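You operate a simulated robot arm through the tools that you are given. There is no shell and no other tool.

Carry out the task below with a simulated robot arm. There is one attempt and no reset: what you move stays moved.

## Task
Put things in order on the top of the test bench. At the end: the yellow marker (marked "LEAK") stands on top of the white oil filter; the black trailer adapter (marked "13 PIN") from the top of the test bench stands where the blue can (marked "WASHER FLUID") stood; the blue can stands where the yellow seal box (marked "SEALS") stood; the yellow seal box stands on top of the silver pressure gauge; whatever was shut is shut again. Leave all else as you found it, and nothing knocked over.

Only the result counts: the job must be done as asked and must still hold three seconds after the hand-in. Knocking over, shifting, dropping, spilling or breaking anything else fails it. Lids that push on must go on centred and level and be pressed home; caps that screw on are set level and turned clockwise until they are tight.

## Robot
A 7-joint arm with a two-finger parallel gripper, fixed in place. Base frame: the origin is at the foot of the arm, x ahead of it, y to its left, z up; the work surface is at about z = 0. Readings come in m, degrees, newtons and seconds.
With the tool pointing down near the work surface it reaches from about 0.22 to 0.58 m from the base axis. Its first joint turns from -66.0 to 66.0 degrees. Payload 2.5 kg.
Tool frame: the origin (TCP) lies between the finger pads and is the grasp point; the fingertips stand 0.023 m ahead of it; z points along the fingers, y is the line along which they close. Largest opening 0.094 m; finger width 0.038, thickness 0.01; the body of the gripper, 0.054 by 0.096 m, starts 0.039 m behind the TCP.
Orientation is that of the tool frame in the base frame, as a unit quaternion [x, y, z, w]. With the fingers straight down and closing along the base's y, the tool's x points along the base's -x, its y along +y and its z along -z.

## Interface
- The arm moves only by the tool move_arm. Its argument "plan" is one flat list of numbers, 7 for each row, row after row: the shift along the tool's x, y, z in units of 500 mm (1.0 is 500 mm), then the turn, a rotation vector about the tool's x, y, z in units of 60 degrees (1.0 is 60 degrees), then the closure in counts, from 0 (fully open) to 255 (shut). In form: [x, y, z, wx, wy, wz, fingers, x, y, z, wx, wy, wz, fingers, ...]. A call has 1 to 20 rows; each row is the pose to reach, as a shift and turn from the pose commanded when the call began, along the tool's axes at that moment. A call with a number of a shift or a turn outside -1 to 1 is refused whole. Rows are played at 5 a second. More than 0.05 m and 8.6 degrees between two rows, or a gripper value outside its range, and nothing of the call is played. Where a pose cannot be reached the arm comes as near as it can. A force on the tool above 40 N (or 10 N above the force at the start of the call, whichever is more), or a blocked arm, ends the call early, and 0.2 s more pass. Each finger travels about 0.108 m/s and halts on what it meets, pressing with about 32 N; the grip force reading is that of the motor and also rises with nothing between the fingers. The clock runs only during rows and for 0.2 s after the last one: add rows that repeat a pose to give the fingers time. The reply holds the time, the measured pose of the TCP, the force on the tool along the base axes, the opening and the grip force, in the units named above and with some noise, with the torque about the TCP (base axes, N m) and any sound that the robot's microphone picked up, and new pictures: "views" is both (left out), scene, wrist or none.
- Cameras (640 x 400 px; columns grow to the right, rows downward): "scene" is fixed at [0.1078, -0.3972, 0.5456]; the picture's right is [0.91, -0.42, 0.00], its down [-0.23, -0.50, -0.84] and it looks along [0.36, 0.76, -0.55] (base axes); focal length 248 px, centre (320, 200). "wrist" rides on the gripper at [0.086, 0.016, -0.075] in the tool frame; the picture's right is [-0.18, 0.98, 0.00], its down [-0.58, -0.11, -0.81] and it looks along [-0.79, -0.15, 0.59] (tool axes); focal length 243 px, centre (320, 200). There is no depth. A picture from a camera that has moved, and an enlarged one, comes with that camera's place and axes in the base frame and with its lens.
- enlarge(camera, box): a new picture of the part [left, top, right, bottom] of that camera's present view, enlarged. The clock stands still meanwhile.
- job_done(): hands the job in; it is judged then, once.

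Nothing tells you positions but the pictures and the camera data. Unless the task says otherwise, let go and move clear before handing in.

The tools are called after ">>>" as a command line: name --argument value ..., lists and objects as JSON in quotes. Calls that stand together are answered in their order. move_arm: Moves the arm, as the interface text tells. Its arguments: {"type":"object","properties":{"plan":{"type":"array"},"views":{"type":"string","enum":["both","scene","wrist","none"]}},"required":["plan"]} The other tools are called the same way: enlarge (camera, box) takes an enlarged picture of a part of a camera's view; job_done () hands the job in.

At the start:

```text
t: 0.0
position: [0.3765, 0.1673, 0.3973]
tcp_rot: [0.001, 1.0, 0.0, 0.0]
contact_force: [0.9, -0.4, 0.8]
torque: [-0.01, -0.01, -0.02]
grip_width: 0.094
gripper_force: 0.0
```

scene: 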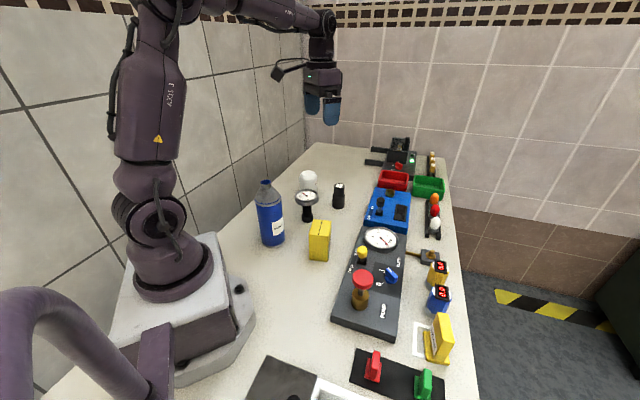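
wrist: 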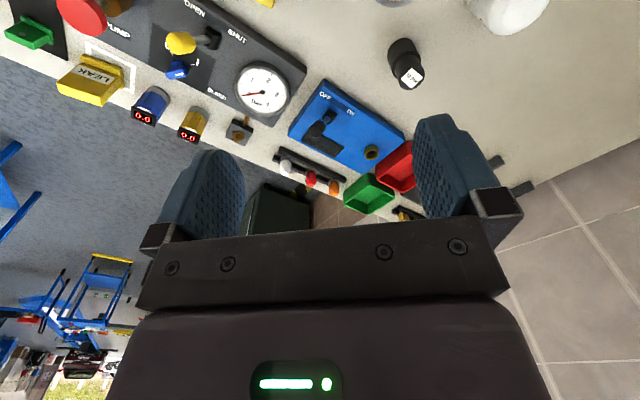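

I see a bench with a blue bottle/can, a yellow box, a gauge, a white dome thing (oil filter?), a small black cylinder (adapter?), a panel and a yellow LEAK marker. I'll enlarge the views to identify things before moving.

>>> enlarge --camera "scene" --box '[240, 150, 360, 270]'

>>> enlarge --camera "scene" --box '[330, 220, 480, 400]'

>>> enlarge --camera "scene" --box '[350, 120, 470, 240]'

>>> enlarge --camera "wrist" --box '[0, 0, 320, 200]'

>>> enlarge --camera "wrist" --box '[240, 0, 560, 220]'

```text
3.33 times, centred on (300, 210) of scene
camera zoom: at [0.1078, -0.3972, 0.5456], right [0.91, -0.42, 0.0], down [-0.23, -0.5, -0.84], along [0.36, 0.76, -0.55], focal length 828 px, centre (387, 167)
```

zoom: 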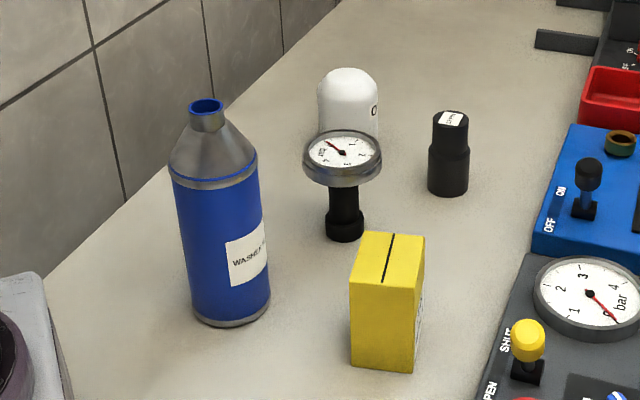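

```text
2.22 times, centred on (405, 310) of scene
camera zoom: at [0.1078, -0.3972, 0.5456], right [0.91, -0.42, 0.0], down [-0.23, -0.5, -0.84], along [0.36, 0.76, -0.55], focal length 552 px, centre (131, -44)
```

zoom: 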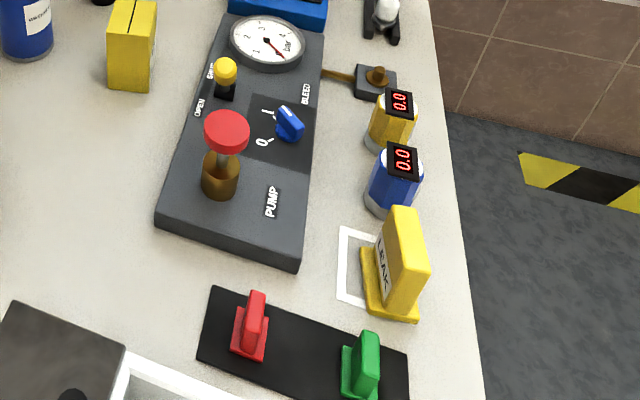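

```text
3.33 times, centred on (410, 180) of scene
camera zoom: at [0.1078, -0.3972, 0.5456], right [0.91, -0.42, 0.0], down [-0.23, -0.5, -0.84], along [0.36, 0.76, -0.55], focal length 828 px, centre (20, 267)
```

zoom: 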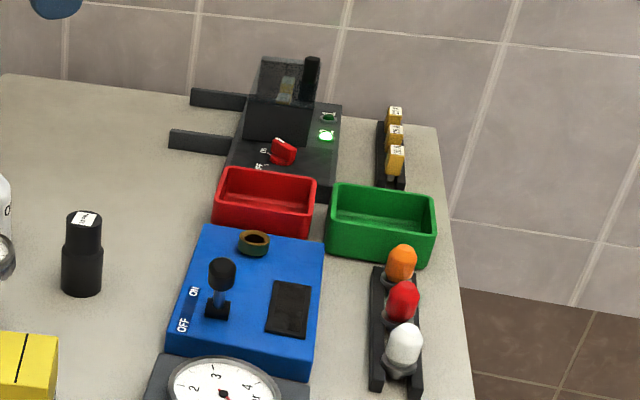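

```text
2.00 times, centred on (160, 100) of wrist
camera zoom: at [0.2887, 0.1834, 0.4736], right [0.18, 0.98, 0.0], down [0.58, -0.11, 0.81], along [0.79, -0.15, -0.59], focal length 485 px, centre (640, 400)
```

zoom: 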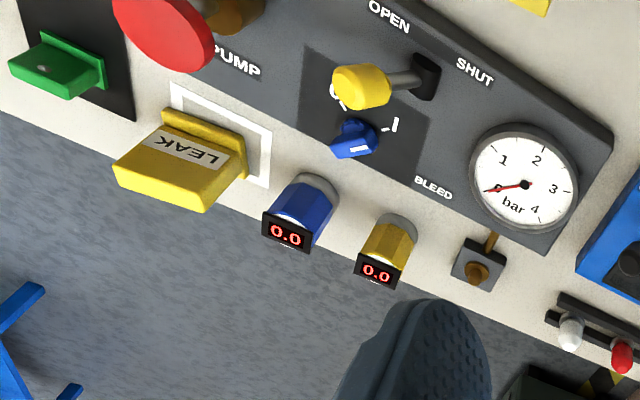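

```text
1.82 times, centred on (400, 110) of wrist
camera zoom: at [0.2887, 0.1834, 0.4736], right [0.18, 0.98, 0.0], down [0.58, -0.11, 0.81], along [0.79, -0.15, -0.59], focal length 441 px, centre (174, 364)
```

zoom: 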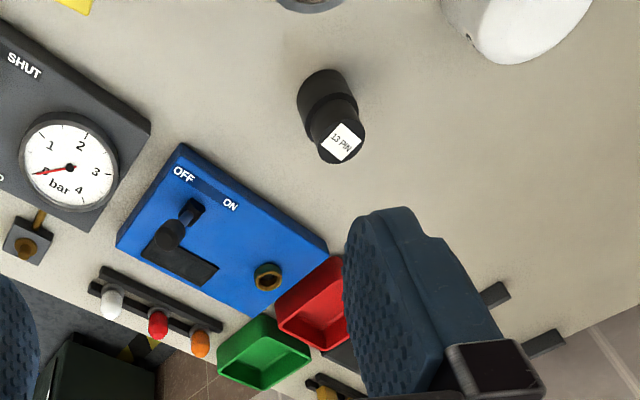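

The free-standing items are clustered at the left rear of the bench, with the LEAK marker at the right front. I'll yaw the gripper to view the gauge, filter and adapter more closely before touching anything.

>>> move_arm --plan '[0.03, -0.007, -0.008, 0, 0, -0.133, 0, 0.06, -0.014, -0.016, 0, 0, -0.266, 0, 0.09, -0.021, -0.024, 0, 0, -0.4, 0, 0.12, -0.028, -0.032, 0, 0, -0.533, 0, 0.153, -0.035, -0.04, 0, 0, -0.667, 0, 0.153, -0.035, -0.04, 0, 0, -0.667, 0]' --views "both"

```text
t: 1.4
position: [0.2999, 0.1487, 0.418]
tcp_rot: [-0.343, 0.939, 0.0, -0.001]
contact_force: [-0.7, -0.4, 0.1]
torque: [0.01, 0.0, 0.0]
grip_width: 0.0939
gripper_force: 0.1
camera wrist: at [0.2228, 0.1058, 0.4941], right [-0.49, 0.87, 0.0], down [0.51, 0.29, 0.81], along [0.7, 0.4, -0.59], focal length 243 px, centre (320, 200)
```

scene: 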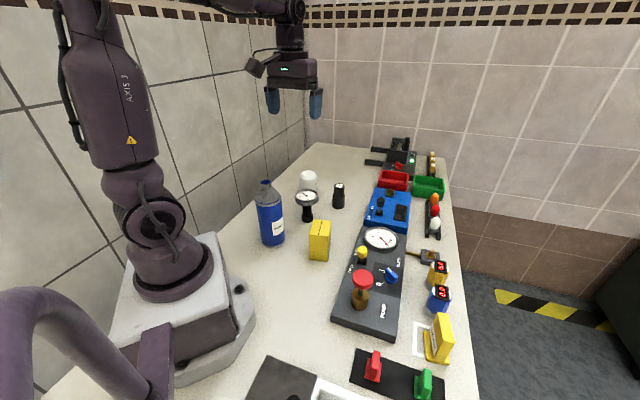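
wrist: 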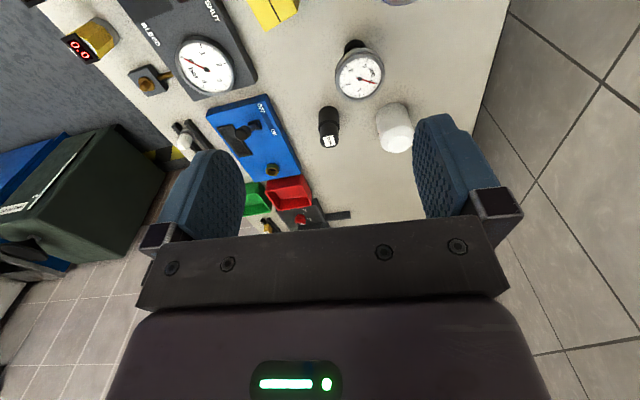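

>>> enlarge --camera "wrist" --box '[240, 0, 440, 160]'

>>> enlarge --camera "wrist" --box '[300, 30, 430, 160]'

>>> enlarge --camera "scene" --box '[280, 160, 350, 230]'

>>> enlarge --camera "scene" --box '[230, 330, 460, 400]'

```text
2.50 times, centred on (340, 80) of wrist
camera zoom: at [0.2228, 0.1058, 0.4941], right [-0.49, 0.87, 0.0], down [0.51, 0.29, 0.81], along [0.7, 0.4, -0.59], focal length 606 px, centre (270, 500)
```

zoom: 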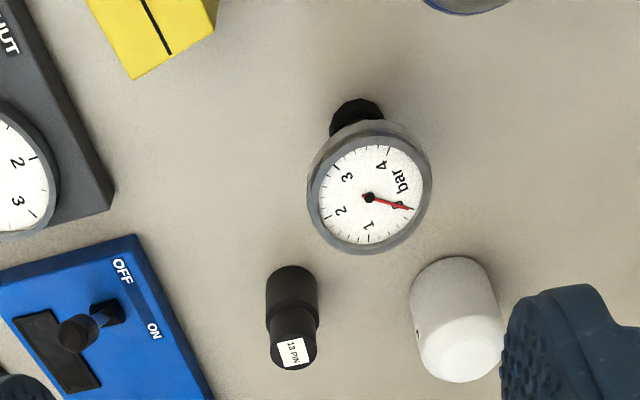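

```text
3.08 times, centred on (365, 95) of wrist
camera zoom: at [0.2228, 0.1058, 0.4941], right [-0.49, 0.87, 0.0], down [0.51, 0.29, 0.81], along [0.7, 0.4, -0.59], focal length 746 px, centre (182, 523)
```

zoom: 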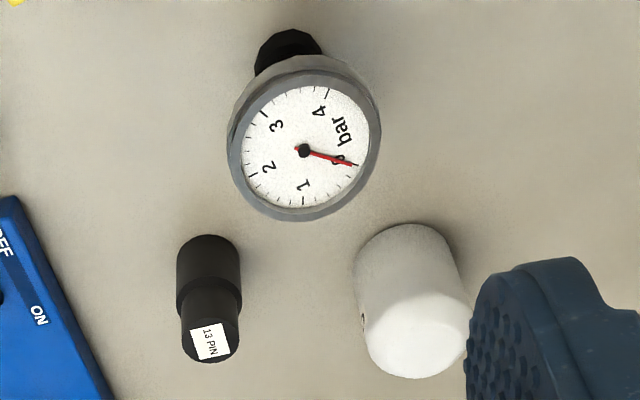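

```text
5.71 times, centred on (315, 195) of scene
camera zoom: at [0.1078, -0.3972, 0.5456], right [0.91, -0.42, 0.0], down [-0.23, -0.5, -0.84], along [0.36, 0.76, -0.55], focal length 1419 px, centre (349, 229)
```

zoom: 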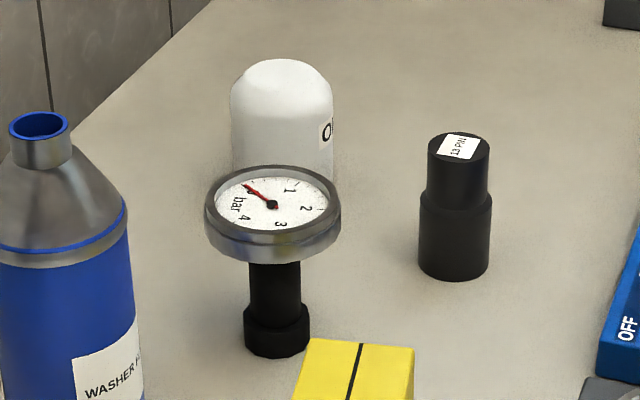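

```text
2.78 times, centred on (345, 365) of scene
camera zoom: at [0.1078, -0.3972, 0.5456], right [0.91, -0.42, 0.0], down [-0.23, -0.5, -0.84], along [0.36, 0.76, -0.55], focal length 691 px, centre (250, -259)
```

zoom: 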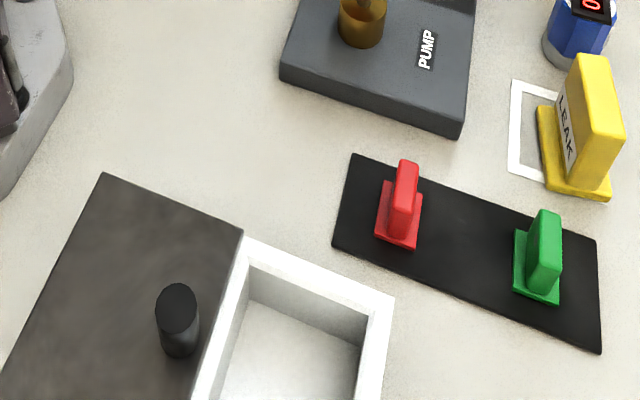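

>>> enlarge --camera "wrist" --box '[365, 90, 425, 160]'

>>> enlarge --camera "scene" --box '[290, 160, 330, 200]'

>>> enlarge --camera "scene" --box '[295, 210, 345, 270]'

>>> enlarge --camera "scene" --box '[410, 300, 470, 375]'

>>> enlarge --camera "scene" --box '[240, 170, 300, 250]'

```text
5.71 times, centred on (395, 125) of wrist
camera zoom: at [0.2228, 0.1058, 0.4941], right [-0.49, 0.87, 0.0], down [0.51, 0.29, 0.81], along [0.7, 0.4, -0.59], focal length 1386 px, centre (-109, 629)
```

zoom: 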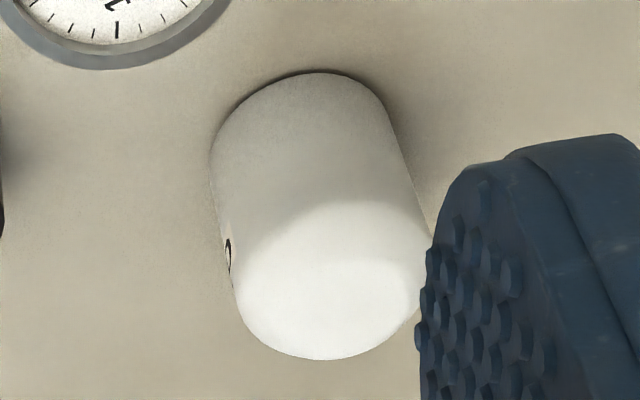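

```text
10.00 times, centred on (310, 180) of scene
camera zoom: at [0.1078, -0.3972, 0.5456], right [0.91, -0.42, 0.0], down [-0.23, -0.5, -0.84], along [0.36, 0.76, -0.55], focal length 2483 px, centre (420, 400)
```

zoom: 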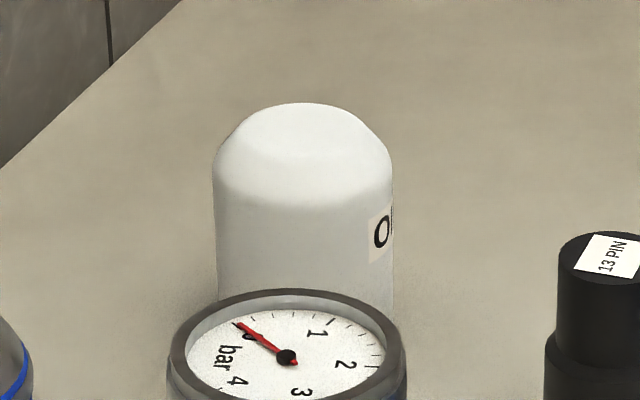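

```text
6.67 times, centred on (320, 240) of scene
camera zoom: at [0.1078, -0.3972, 0.5456], right [0.91, -0.42, 0.0], down [-0.23, -0.5, -0.84], along [0.36, 0.76, -0.55], focal length 1655 px, centre (320, -67)
```

zoom: 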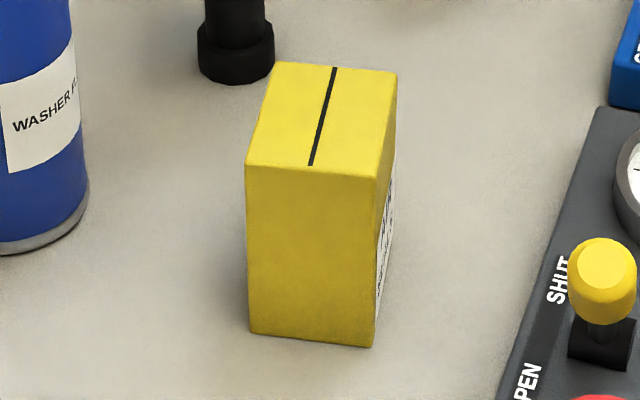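

```text
5.33 times, centred on (440, 338) of scene
camera zoom: at [0.1078, -0.3972, 0.5456], right [0.91, -0.42, 0.0], down [-0.23, -0.5, -0.84], along [0.36, 0.76, -0.55], focal length 1324 px, centre (-320, -533)
```

zoom: 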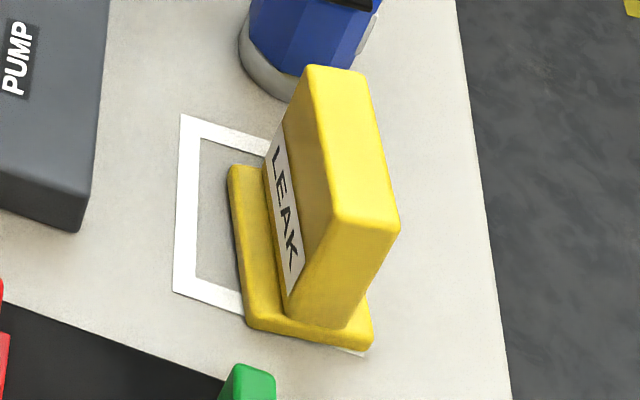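

```text
5.00 times, centred on (270, 210) of scene
camera zoom: at [0.1078, -0.3972, 0.5456], right [0.91, -0.42, 0.0], down [-0.23, -0.5, -0.84], along [0.36, 0.76, -0.55], focal length 1242 px, centre (570, 150)
```

zoom: 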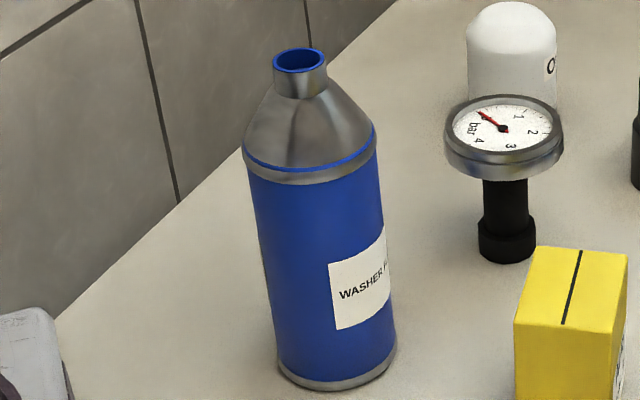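

The gauge is at about (0.367, 0.262) with its dial top at z≈0.10, the seal box at about (0.340, 0.094), rotated about 56°, and the filter near (0.438, 0.417). I'll hover above the seal box with the gripper aligned to its narrow side and check it.

>>> move_arm --plan '[0.002, -0.027, 0.067, 0, 0, -0.054, 0, 0.004, -0.054, 0.134, 0, 0, -0.107, 0, 0.006, -0.081, 0.2, 0, 0, -0.16, 0, 0.008, -0.108, 0.268, 0, 0, -0.214, 0, 0.0092, -0.1352, 0.336, 0, 0, -0.267, 0, 0.0092, -0.1352, 0.336, 0, 0, -0.267, 0]' --views "both"

```text
t: 2.8
position: [0.3415, 0.0932, 0.2498]
tcp_rot: [-0.47, 0.883, 0.0, 0.0]
contact_force: [-0.5, 0.6, -0.3]
torque: [-0.02, -0.02, 0.01]
grip_width: 0.0941
gripper_force: 0.1
camera wrist: at [0.2789, 0.0314, 0.3251], right [-0.71, 0.7, 0.0], down [0.41, 0.42, 0.81], along [0.57, 0.57, -0.59], focal length 243 px, centre (320, 200)
```

scene: 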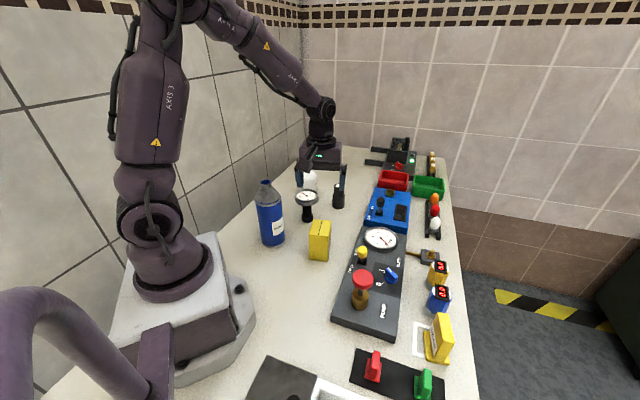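
wrist: 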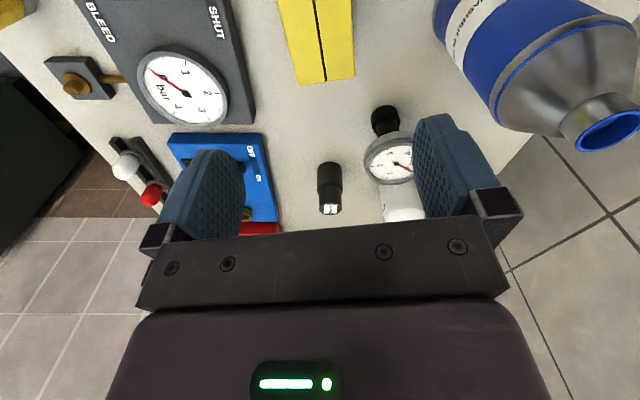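

The wrist view confirms the box corners match my estimate (centre 0.340, 0.094, height ≈0.097). I'll descend around it and close.

>>> move_arm --plan '[0, 0, 0.09, 0, 0, 0, 0, 0, 0, 0.18, 0, 0, 0, 0, 0, 0, 0.27, 0, 0, 0, 0, 0, 0, 0.33, 0, 0, 0, 0, 0, 0, 0.358, 0, 0, 0, 0, 0, 0, 0.358, 0, 0, 0, 0]' --views "both"

```text
t: 4.2
position: [0.3407, 0.0953, 0.0693]
tcp_rot: [-0.469, 0.883, 0.0, 0.0]
contact_force: [0.4, 1.1, -0.4]
torque: [0.0, -0.03, -0.05]
grip_width: 0.094
gripper_force: 0.0
camera wrist: at [0.2773, 0.0328, 0.1451], right [-0.71, 0.7, 0.0], down [0.41, 0.42, 0.81], along [0.57, 0.57, -0.59], focal length 243 px, centre (320, 200)
```

scene: 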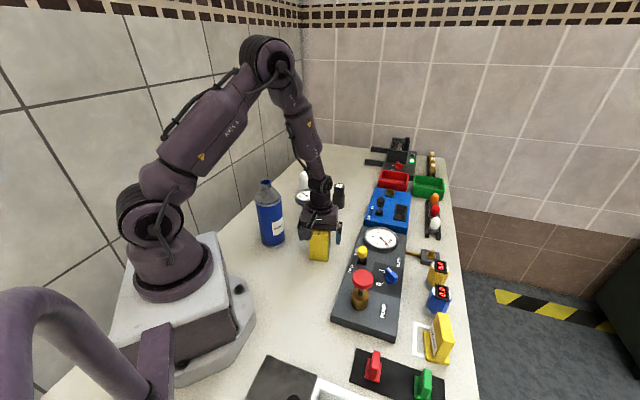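
wrist: 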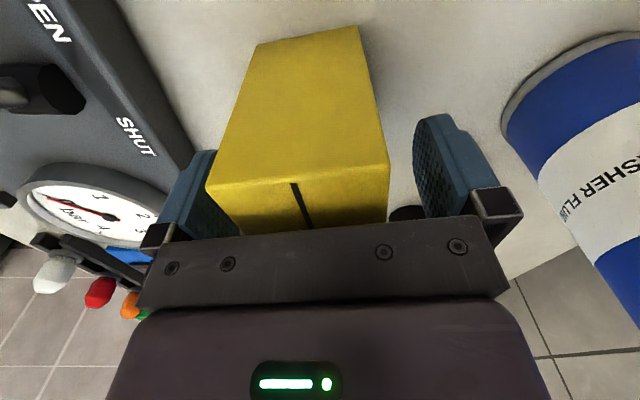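

The box sits between the fingers. Closing the grip now.

>>> move_arm --plan '[0, 0, 0, 0, 0, 0, 100, 0, 0, 0, 0, 0, 0, 140, 0, 0, 0, 0, 0, 0, 180, 0, 0, 0, 0, 0, 0, 255, 0, 0, 0, 0, 0, 0, 255]' --views "wrist"

```text
t: 5.4
position: [0.3407, 0.0952, 0.0709]
tcp_rot: [-0.469, 0.883, 0.0, 0.001]
contact_force: [0.3, 0.5, 0.6]
torque: [0.08, -0.06, 0.01]
grip_width: 0.055
gripper_force: 32.3
camera wrist: at [0.2773, 0.0329, 0.1454], right [-0.71, 0.7, 0.0], down [0.42, 0.42, 0.81], along [0.57, 0.57, -0.59], focal length 243 px, centre (320, 200)
```

wrist: 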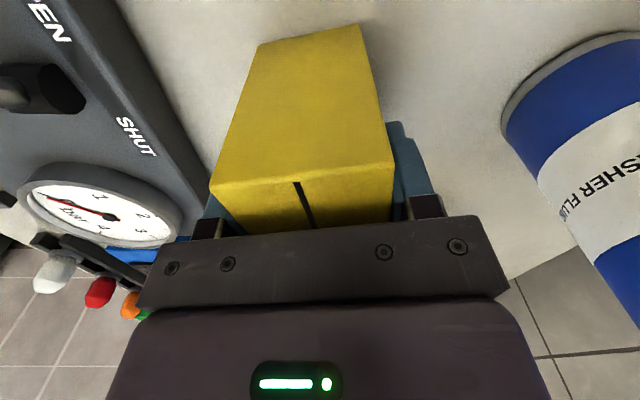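

The box is gripped at 0.055 m width. I'll lift it, carry it above the gauge, and turn the wrist so the camera stays clear of the can.

>>> move_arm --plan '[0, 0, -0.06, 0, 0, 0, 255, 0, 0, -0.14, 0, 0, 0, 255, 0, 0, -0.22, 0, 0, 0, 255, 0, 0, -0.3, 0, 0, 0, 255, 0, 0, -0.36, 0, 0, 0, 255, -0.0612, 0.0286, -0.36, 0, 0, -0.1, 255, -0.1224, 0.0571, -0.36, 0, 0, -0.2, 255, -0.1836, 0.0857, -0.36, 0, 0, -0.3, 255, -0.2448, 0.1142, -0.36, 0, 0, -0.4, 255, -0.306, 0.1428, -0.36, 0, 0, -0.5, 255, -0.306, 0.1428, -0.36, 0, 0, -0.5, 255]' --views "both"

```text
t: 7.8
position: [0.3664, 0.2631, 0.2491]
tcp_rot: [-0.683, 0.73, 0.0, 0.0]
contact_force: [-0.3, -0.5, -1.1]
torque: [-0.03, 0.0, 0.01]
grip_width: 0.055
gripper_force: 32.2
camera wrist: at [0.3436, 0.1774, 0.3253], right [-0.97, 0.25, 0.0], down [0.15, 0.57, 0.81], along [0.2, 0.78, -0.59], focal length 243 px, centre (320, 200)
```

scene: 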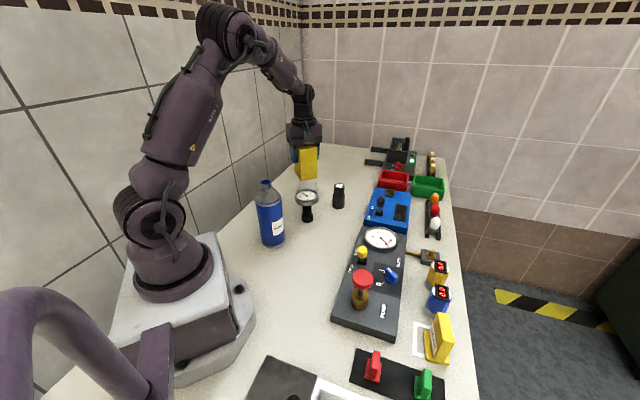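
wrist: 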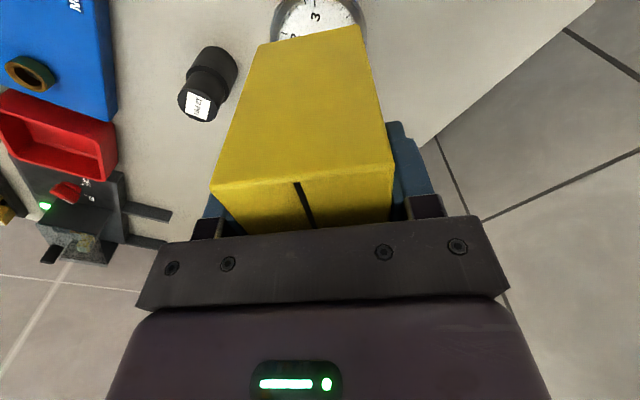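

>>> enlarge --camera "scene" --box '[275, 130, 345, 230]'

>>> enlarge --camera "wrist" --box '[200, 0, 420, 140]'

```text
4.00 times, centred on (310, 180) of scene
camera zoom: at [0.1078, -0.3972, 0.5456], right [0.91, -0.42, 0.0], down [-0.23, -0.5, -0.84], along [0.36, 0.76, -0.55], focal length 993 px, centre (360, 280)
```

zoom: 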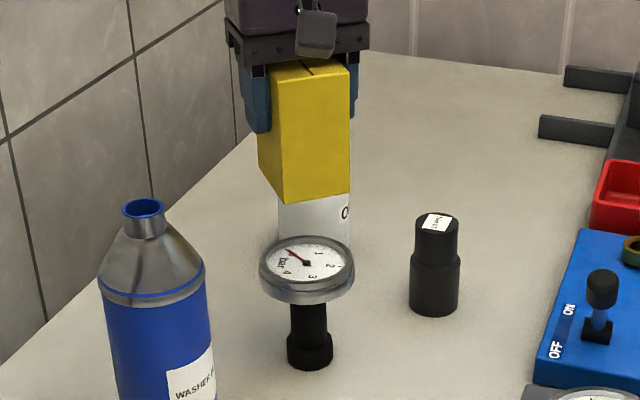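

```text
2.86 times, centred on (310, 70) of wrist
camera zoom: at [0.3436, 0.1774, 0.3253], right [-0.97, 0.25, 0.0], down [0.15, 0.57, 0.81], along [0.2, 0.78, -0.59], focal length 693 px, centre (349, 571)
```

zoom: 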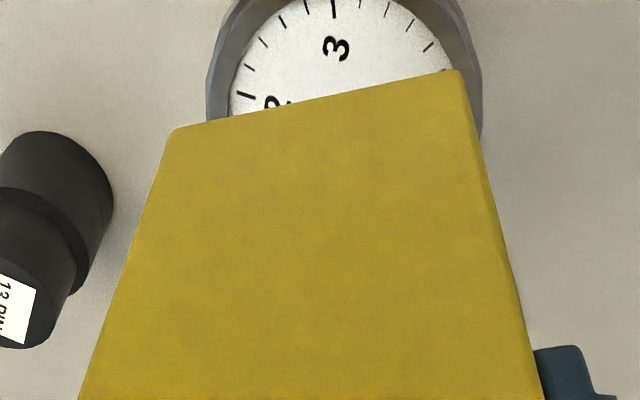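

Box is centred over the dial within about a millimetre. I'll lower to just above contact and look.

>>> move_arm --plan '[0, 0, 0.05, 0, 0, 0, 255, 0, 0, 0.1, 0, 0, 0, 255, 0, 0, 0.13, 0, 0, 0, 255, 0, 0, 0.144, 0, 0, 0, 255, 0, 0, 0.144, 0, 0, 0, 255]' --views "scene"

>>> enlarge --camera "scene" --box '[280, 160, 340, 230]'

```text
t: 9.0
position: [0.3662, 0.2607, 0.1774]
tcp_rot: [-0.682, 0.731, 0.0, -0.001]
contact_force: [-0.2, -0.9, -1.7]
torque: [0.01, -0.01, -0.02]
grip_width: 0.0548
gripper_force: 31.8
```

scene: 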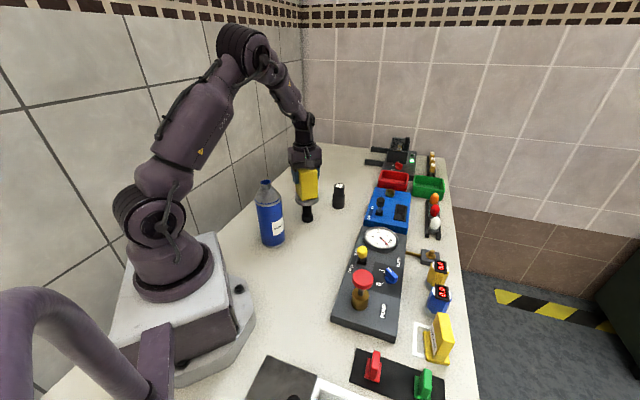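

```text
5.71 times, centred on (310, 195) of scene
camera zoom: at [0.1078, -0.3972, 0.5456], right [0.91, -0.42, 0.0], down [-0.23, -0.5, -0.84], along [0.36, 0.76, -0.55], focal length 1419 px, centre (377, 229)
```

zoom: 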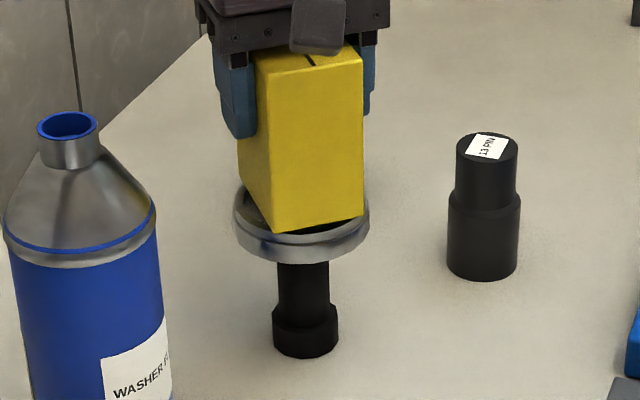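

>>> move_arm --plan '[0, 0, 0.003, 0, 0, 0, 255, 0, 0, 0.006, 0, 0, 0, 255, 0, 0, 0.006, 0, 0, 0, 255]' --views "none"

```text
t: 9.8
position: [0.3658, 0.261, 0.1756]
tcp_rot: [-0.682, 0.731, 0.001, 0.0]
contact_force: [0.5, -0.4, -1.7]
torque: [0.01, -0.01, -0.03]
grip_width: 0.0551
gripper_force: 32.0
```

>>> move_arm --plan '[0, 0, 0.002, 0, 0, 0, 255, 0, 0, 0.004, 0, 0, 0, 255, 0, 0, 0.004, 0, 0, 0, 255]' --views "none"

```text
t: 10.6
position: [0.3657, 0.2614, 0.1743]
tcp_rot: [-0.682, 0.732, -0.001, -0.001]
contact_force: [-0.3, 0.3, -0.8]
torque: [0.02, 0.01, -0.02]
grip_width: 0.0549
gripper_force: 31.7
```

>>> move_arm --plan '[0, 0, 0.002, 0, 0, 0, 255, 0, 0, 0.003, 0, 0, 0, 255, 0, 0, 0.003, 0, 0, 0, 255]' --views "none"

>>> enlarge --camera "scene" --box '[285, 175, 335, 225]'

```text
t: 11.4
position: [0.3673, 0.2616, 0.1732]
tcp_rot: [-0.682, 0.731, 0.0, -0.002]
contact_force: [0.2, 0.1, -1.2]
torque: [-0.03, -0.01, 0.01]
grip_width: 0.0548
gripper_force: 32.5
```

```text
8.00 times, centred on (310, 200) of scene
camera zoom: at [0.1078, -0.3972, 0.5456], right [0.91, -0.42, 0.0], down [-0.23, -0.5, -0.84], along [0.36, 0.76, -0.55], focal length 1986 px, centre (400, 200)
```

zoom: 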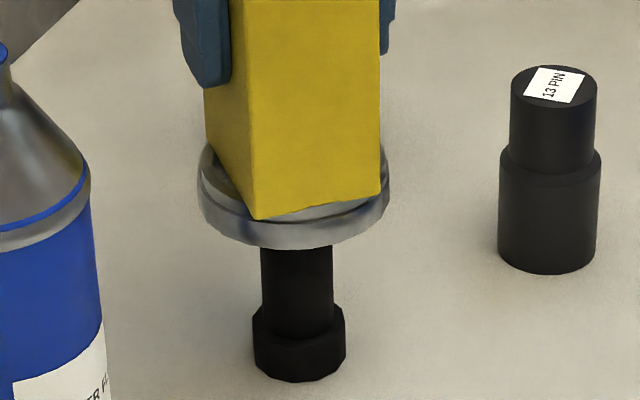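

>>> move_arm --plan '[0, 0, 0.001, 0, 0, 0, 255, 0, 0, 0.002, 0, 0, 0, 255, 0, 0, 0.003, 0, 0, 0, 255, 0, 0, 0.003, 0, 0, 0, 255]' --views "none"

```text
t: 12.4
position: [0.3661, 0.2618, 0.1715]
tcp_rot: [-0.683, 0.73, 0.001, 0.0]
contact_force: [0.0, -0.3, -1.4]
torque: [0.0, 0.01, 0.01]
grip_width: 0.0549
gripper_force: 32.2
```

>>> move_arm --plan '[0, 0, 0.001, 0, 0, 0, 255, 0, 0, 0.002, 0, 0, 0, 255, 0, 0, 0.002, 0, 0, 0, 255]' --views "none"

>>> enlarge --camera "scene" --box '[290, 185, 330, 225]'

```text
t: 13.2
position: [0.3644, 0.2629, 0.1699]
tcp_rot: [-0.682, 0.731, 0.0, 0.0]
contact_force: [0.0, -0.5, -1.8]
torque: [0.01, -0.01, 0.0]
grip_width: 0.0549
gripper_force: 31.9
```

```text
10.00 times, centred on (310, 205) of scene
camera zoom: at [0.1078, -0.3972, 0.5456], right [0.91, -0.42, 0.0], down [-0.23, -0.5, -0.84], along [0.36, 0.76, -0.55], focal length 2483 px, centre (420, 150)
```

zoom: 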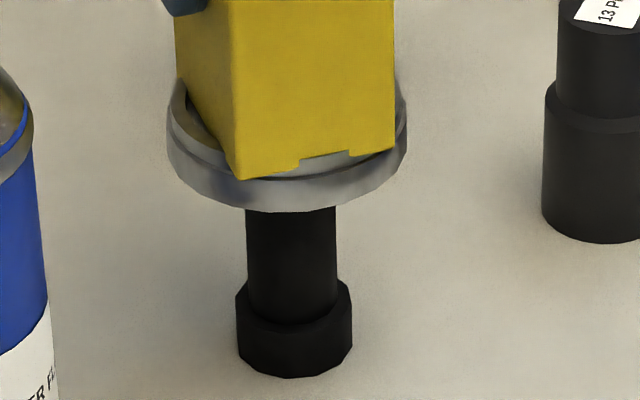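

>>> move_arm --plan '[0, 0, 0.001, 0, 0, 0, 255, 0, 0, 0.002, 0, 0, 0, 255, 0, 0, 0.002, 0, 0, 0, 255]' --views "none"

```text
t: 14.0
position: [0.3654, 0.2612, 0.1697]
tcp_rot: [-0.682, 0.731, 0.0, 0.001]
contact_force: [-0.2, 0.1, -0.3]
torque: [-0.02, -0.03, -0.03]
grip_width: 0.0549
gripper_force: 32.4
```

>>> move_arm --plan '[0, 0, 0.001, 0, 0, 0, 255, 0, 0, 0.001, 0, 0, 0, 255]' --views "none"

```text
t: 14.6
position: [0.3648, 0.2626, 0.169]
tcp_rot: [-0.682, 0.732, 0.0, 0.001]
contact_force: [0.4, -0.5, -1.2]
torque: [0.0, 0.0, 0.0]
grip_width: 0.0548
gripper_force: 32.2
```

>>> move_arm --plan '[0, 0, 0.001, 0, 0, 0, 255, 0, 0, 0.002, 0, 0, 0, 255, 0, 0, 0.002, 0, 0, 0, 255]' --views "none"

>>> enlarge --camera "scene" --box '[290, 185, 330, 225]'

```text
t: 15.4
position: [0.3655, 0.2625, 0.1692]
tcp_rot: [-0.682, 0.732, 0.0, 0.001]
contact_force: [-2.3, -0.3, 8.8]
torque: [-0.12, 0.34, -0.05]
grip_width: 0.055
gripper_force: 31.7
```

```text
10.00 times, centred on (310, 205) of scene
camera zoom: at [0.1077, -0.3972, 0.5456], right [0.91, -0.42, 0.0], down [-0.23, -0.5, -0.84], along [0.36, 0.76, -0.55], focal length 2483 px, centre (420, 150)
```

zoom: 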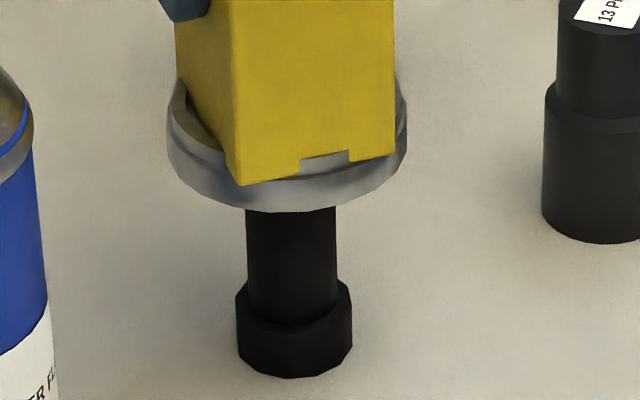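

Contact made (about 9 N). I'll back off a touch to unload before releasing.

>>> move_arm --plan '[0, 0, -0.001, 0, 0, 0, 255, 0, 0, -0.001, 0, 0, 0, 255]' --views "none"

```text
t: 16.0
position: [0.3667, 0.2618, 0.1687]
tcp_rot: [-0.682, 0.731, 0.0, 0.0]
contact_force: [-1.7, 0.5, 6.7]
torque: [0.02, 0.16, 0.02]
grip_width: 0.0547
gripper_force: 31.8
```

>>> move_arm --plan '[0, 0, -0.0008, 0, 0, 0, 255, 0, 0, -0.0008, 0, 0, 0, 255]' --views "none"

```text
t: 16.6
position: [0.366, 0.2619, 0.1683]
tcp_rot: [-0.683, 0.731, 0.001, 0.001]
contact_force: [1.0, 3.2, 4.1]
torque: [0.39, 0.0, 0.02]
grip_width: 0.0547
gripper_force: 32.1
```

>>> move_arm --plan '[0, 0, -0.0006, 0, 0, 0, 255, 0, 0, -0.0006, 0, 0, 0, 255]' --views "none"

>>> enlarge --camera "scene" --box '[285, 175, 335, 225]'

```text
t: 17.2
position: [0.3667, 0.2612, 0.1668]
tcp_rot: [-0.682, 0.731, -0.001, 0.001]
contact_force: [-0.1, 3.0, 3.9]
torque: [0.32, -0.1, 0.0]
grip_width: 0.0548
gripper_force: 31.8
```

```text
8.00 times, centred on (310, 200) of scene
camera zoom: at [0.1078, -0.3972, 0.5456], right [0.91, -0.42, 0.0], down [-0.23, -0.5, -0.84], along [0.36, 0.76, -0.55], focal length 1986 px, centre (400, 200)
```

zoom: 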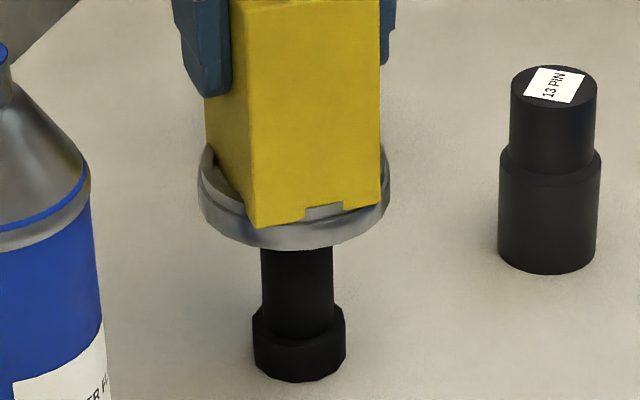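

>>> move_arm --plan '[0, 0, -0.001, 0, 0, 0, 255, 0, 0, -0.001, 0, 0, 0, 255, 0, 0, -0.001, 0, 0, 0, 255]' --views "none"

```text
t: 18.0
position: [0.3657, 0.2611, 0.1684]
tcp_rot: [-0.682, 0.731, 0.0, -0.001]
contact_force: [0.0, -0.3, -0.8]
torque: [-0.02, 0.01, -0.04]
grip_width: 0.0548
gripper_force: 31.6
```

The load is off now, so I'll release gently.

>>> move_arm --plan '[0, 0, 0, 0, 0, 0, 104, 0, 0, 0, 0, 0, 0, 100, 0, 0, 0, 0, 0, 0, 94, 0, 0, 0, 0, 0, 0, 80, 0, 0, 0, 0, 0, 0, 50, 0, 0, 0, 0, 0, 0, 50]' --views "both"

>>> enlarge --camera "scene" --box '[285, 160, 335, 225]'

```text
t: 19.4
position: [0.3655, 0.2611, 0.1691]
tcp_rot: [-0.682, 0.732, 0.001, 0.0]
contact_force: [0.5, -0.2, -0.5]
torque: [0.01, 0.01, 0.0]
grip_width: 0.0756
gripper_force: 0.0
camera wrist: at [0.3429, 0.1763, 0.2441], right [-0.97, 0.25, 0.0], down [0.15, 0.57, 0.81], along [0.2, 0.78, -0.59], focal length 243 px, centre (320, 200)
```

scene: 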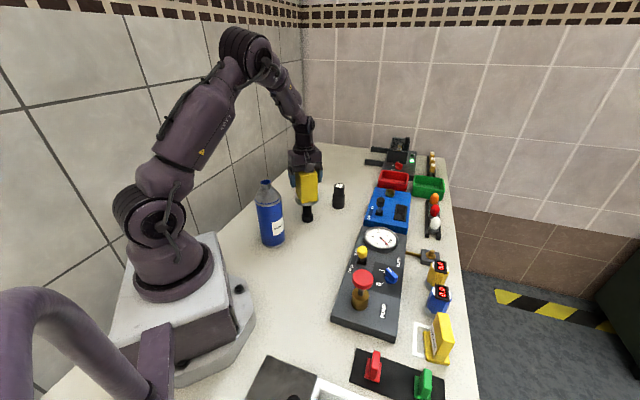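
wrist: 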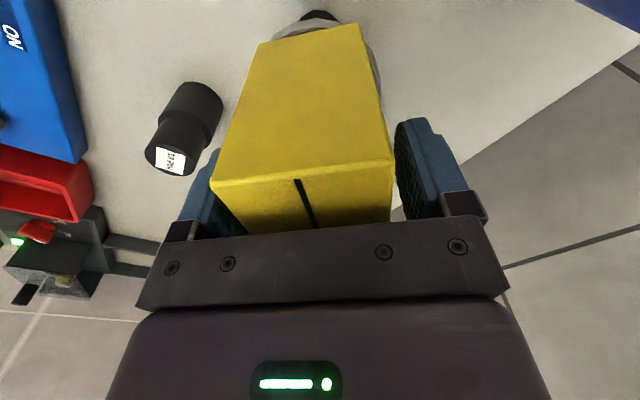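

```text
6.15 times, centred on (310, 192) of scene
camera zoom: at [0.1078, -0.3972, 0.5456], right [0.91, -0.42, 0.0], down [-0.23, -0.5, -0.84], along [0.36, 0.76, -0.55], focal length 1528 px, centre (382, 246)
```

zoom: 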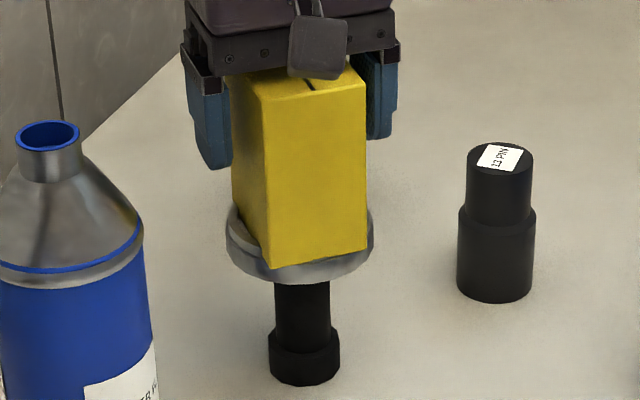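

The box is standing on the gauge. I'll retract straight up and re-check it.

>>> move_arm --plan '[0, 0, -0.03, 0, 0, 0, 50, 0, 0, -0.08, 0, 0, 0, 50, 0, 0, -0.15, 0, 0, 0, 50, 0, 0, -0.24, 0, 0, 0, 50, 0, 0, -0.24, 0, 0, 0, 50]' --views "both"

>>> enlarge --camera "scene" --box '[275, 155, 355, 225]'

>>> enlarge --camera "wrist" --box '[220, 0, 420, 120]'

```text
t: 20.6
position: [0.3678, 0.2599, 0.2901]
tcp_rot: [-0.683, 0.731, 0.0, 0.0]
contact_force: [0.5, -0.8, -0.6]
torque: [-0.04, -0.01, -0.01]
grip_width: 0.0756
gripper_force: 0.0
camera wrist: at [0.3443, 0.1756, 0.3656], right [-0.97, 0.25, 0.0], down [0.15, 0.57, 0.81], along [0.2, 0.78, -0.59], focal length 243 px, centre (320, 200)
```

scene: 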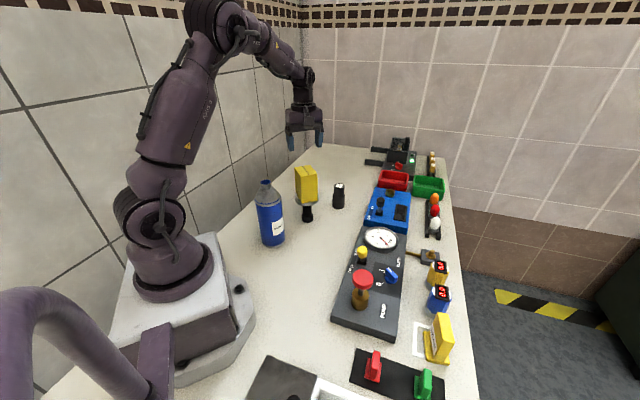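
wrist: 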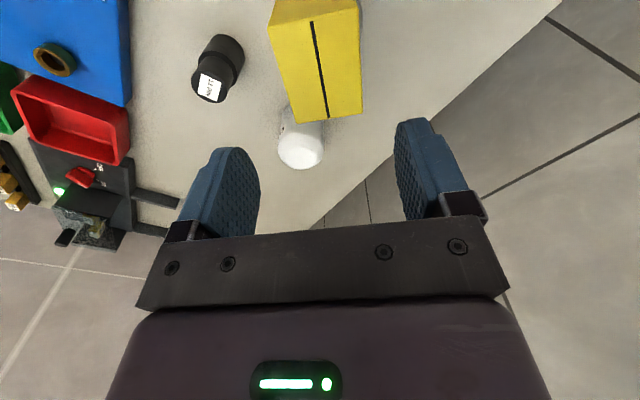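

```text
5.71 times, centred on (315, 190) of scene
camera zoom: at [0.1078, -0.3972, 0.5456], right [0.91, -0.42, 0.0], down [-0.23, -0.5, -0.84], along [0.36, 0.76, -0.55], focal length 1419 px, centre (349, 257)
```

zoom: 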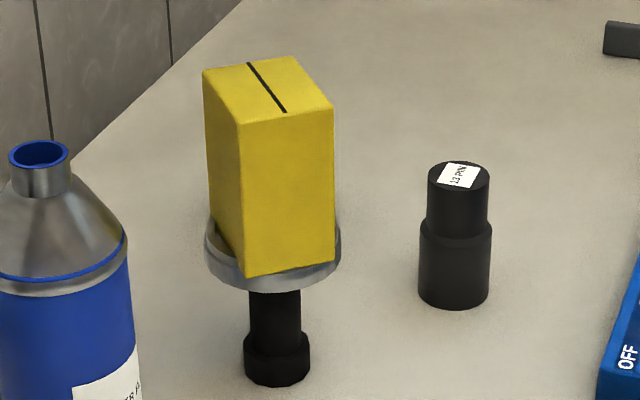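

```text
3.20 times, centred on (320, 60) of wrist
camera zoom: at [0.3443, 0.1756, 0.3656], right [-0.97, 0.25, 0.0], down [0.15, 0.57, 0.81], along [0.2, 0.78, -0.59], focal length 776 px, centre (320, 648)
```

zoom: 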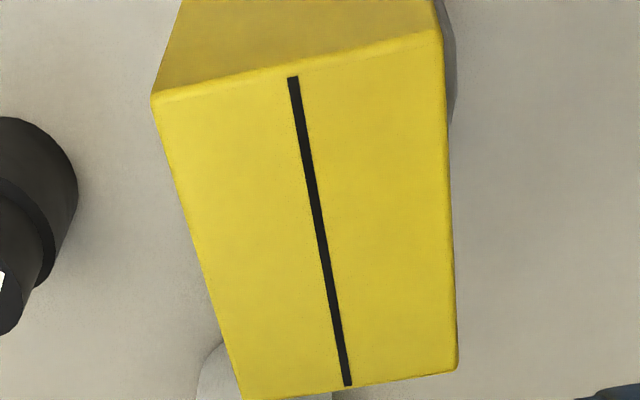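

Box and gauge are stable and in place. Next is the blue can: I'll hover above it to fix its neck position precisely.

>>> move_arm --plan '[0.02, 0.0458, -0.03, 0, 0, 0.12, 50, 0.0401, 0.0915, -0.04, 0, 0, 0.24, 50, 0.0602, 0.1373, -0.04, 0, 0, 0.36, 50, 0.0803, 0.1831, -0.04, 0, 0, 0.48, 50, 0.1003, 0.2288, -0.04, 0, 0, 0.6, 50, 0.1204, 0.2746, -0.04, 0, 0, 0.7167, 50, 0.1204, 0.2746, -0.04, 0, 0, 0.7167, 50]' --views "both"

>>> enlarge --camera "wrist" --box '[220, 20, 420, 145]'

>>> enlarge --camera "scene" --box '[240, 170, 300, 250]'

```text
t: 22.2
position: [0.2248, 0.2118, 0.3101]
tcp_rot: [-0.367, 0.93, -0.001, 0.0]
contact_force: [-0.9, -0.3, 0.3]
torque: [0.0, 0.0, -0.01]
grip_width: 0.0757
gripper_force: 0.0
camera wrist: at [0.1487, 0.1646, 0.3851], right [-0.54, 0.84, 0.0], down [0.5, 0.32, 0.81], along [0.68, 0.43, -0.59], focal length 243 px, centre (320, 200)
```

scene: 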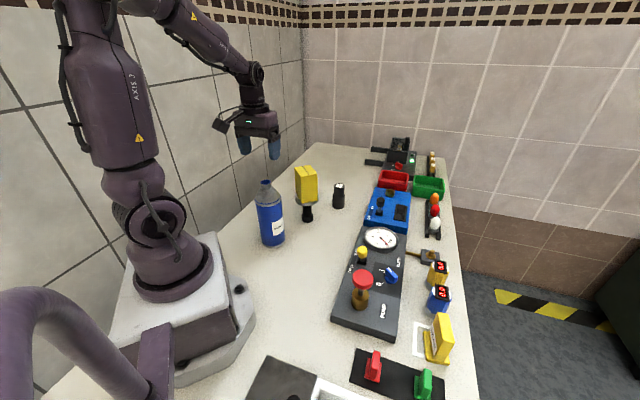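
wrist: 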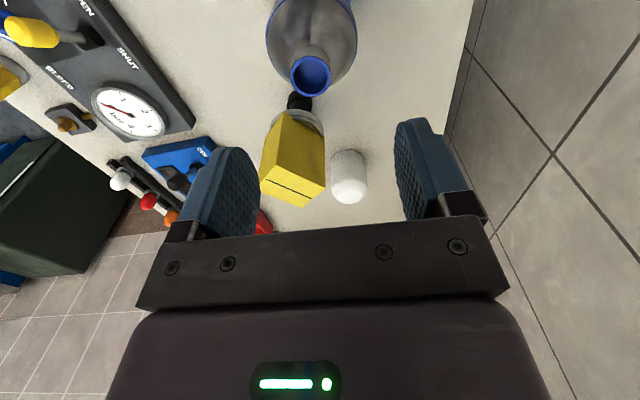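

```text
3.20 times, centred on (320, 82) of wrist
camera zoom: at [0.1487, 0.1646, 0.3851], right [-0.54, 0.84, 0.0], down [0.5, 0.32, 0.81], along [0.68, 0.43, -0.59], focal length 776 px, centre (320, 576)
```

zoom: 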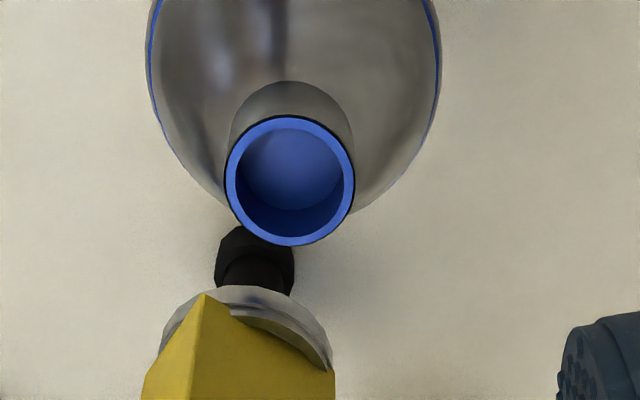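

```text
5.00 times, centred on (270, 210) of scene
camera zoom: at [0.1078, -0.3972, 0.5456], right [0.91, -0.42, 0.0], down [-0.23, -0.5, -0.84], along [0.36, 0.76, -0.55], focal length 1242 px, centre (570, 150)
```

zoom: 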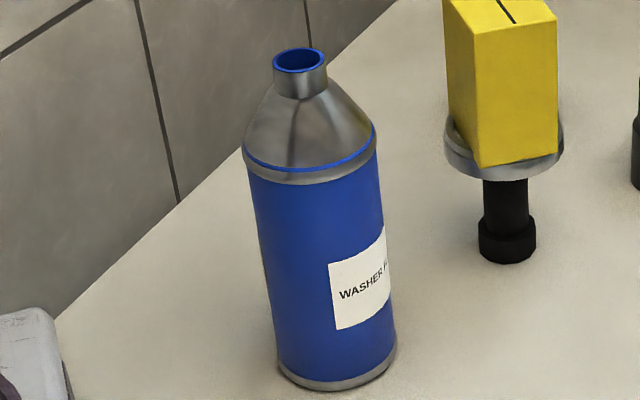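

The can's axis is at about (0.226, 0.206) with the neck rim at z≈0.214 and neck diameter ≈0.028. I'll lower so the fingertips straddle just the neck.

>>> move_arm --plan '[0.0054, -0.0074, 0.05, 0, 0, 0, 50, 0.0054, -0.0074, 0.1, 0, 0, 0, 50, 0.0054, -0.0074, 0.15, 0, 0, 0, 50, 0.0054, -0.0074, 0.179, 0, 0, 0, 50, 0.0054, -0.0074, 0.179, 0, 0, 0, 50]' --views "both"

>>> enlarge --camera "scene" --box '[230, 150, 310, 230]'

>>> enlarge --camera "wrist" --box '[180, 60, 460, 240]'

```text
t: 23.4
position: [0.2256, 0.2064, 0.2189]
tcp_rot: [-0.366, 0.931, 0.0, 0.0]
contact_force: [0.2, 0.2, -0.2]
torque: [0.0, 0.01, 0.02]
grip_width: 0.0754
gripper_force: 0.0
camera wrist: at [0.1499, 0.1597, 0.2951], right [-0.54, 0.84, 0.0], down [0.5, 0.32, 0.81], along [0.68, 0.43, -0.59], focal length 243 px, centre (320, 200)
```

scene: 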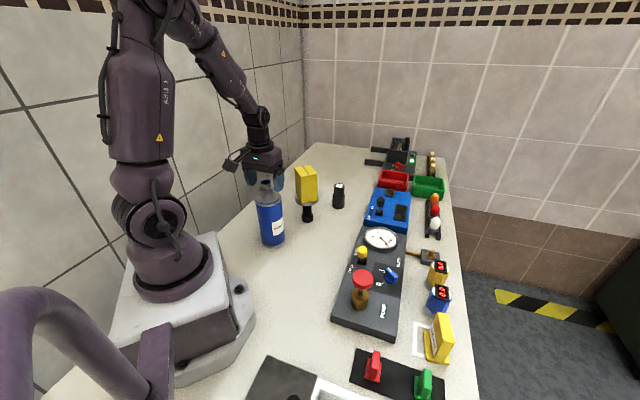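
wrist: 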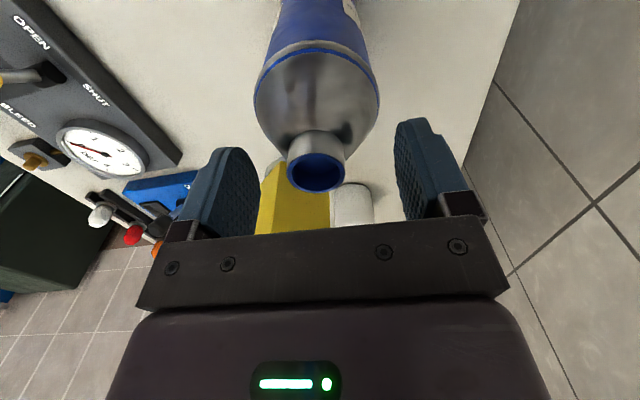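

```text
5.00 times, centred on (270, 190) of scene
camera zoom: at [0.1078, -0.3972, 0.5456], right [0.91, -0.42, 0.0], down [-0.23, -0.5, -0.84], along [0.36, 0.76, -0.55], focal length 1242 px, centre (570, 250)
```

zoom: 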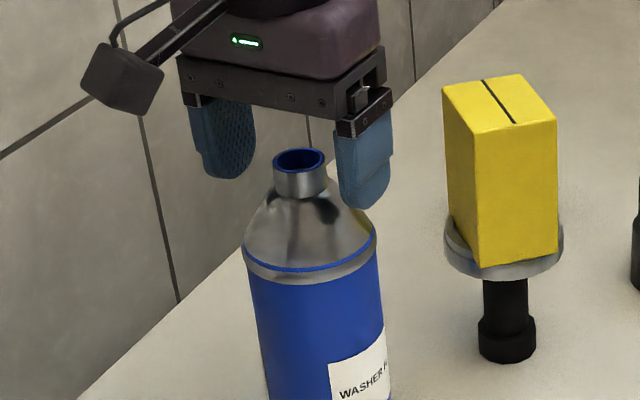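

```text
2.22 times, centred on (320, 150) of wrist
camera zoom: at [0.1499, 0.1597, 0.2951], right [-0.54, 0.84, 0.0], down [0.5, 0.32, 0.81], along [0.68, 0.43, -0.59], focal length 539 px, centre (320, 311)
```

zoom: 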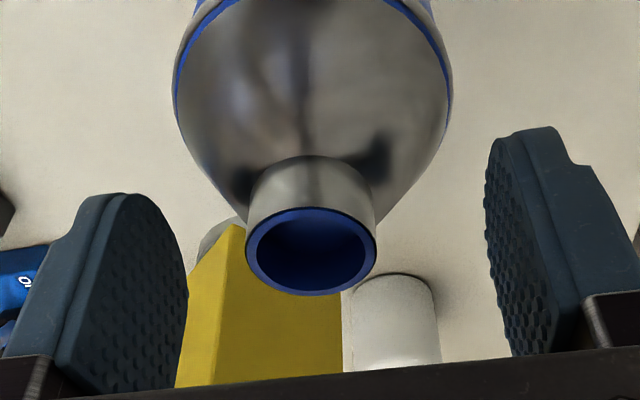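

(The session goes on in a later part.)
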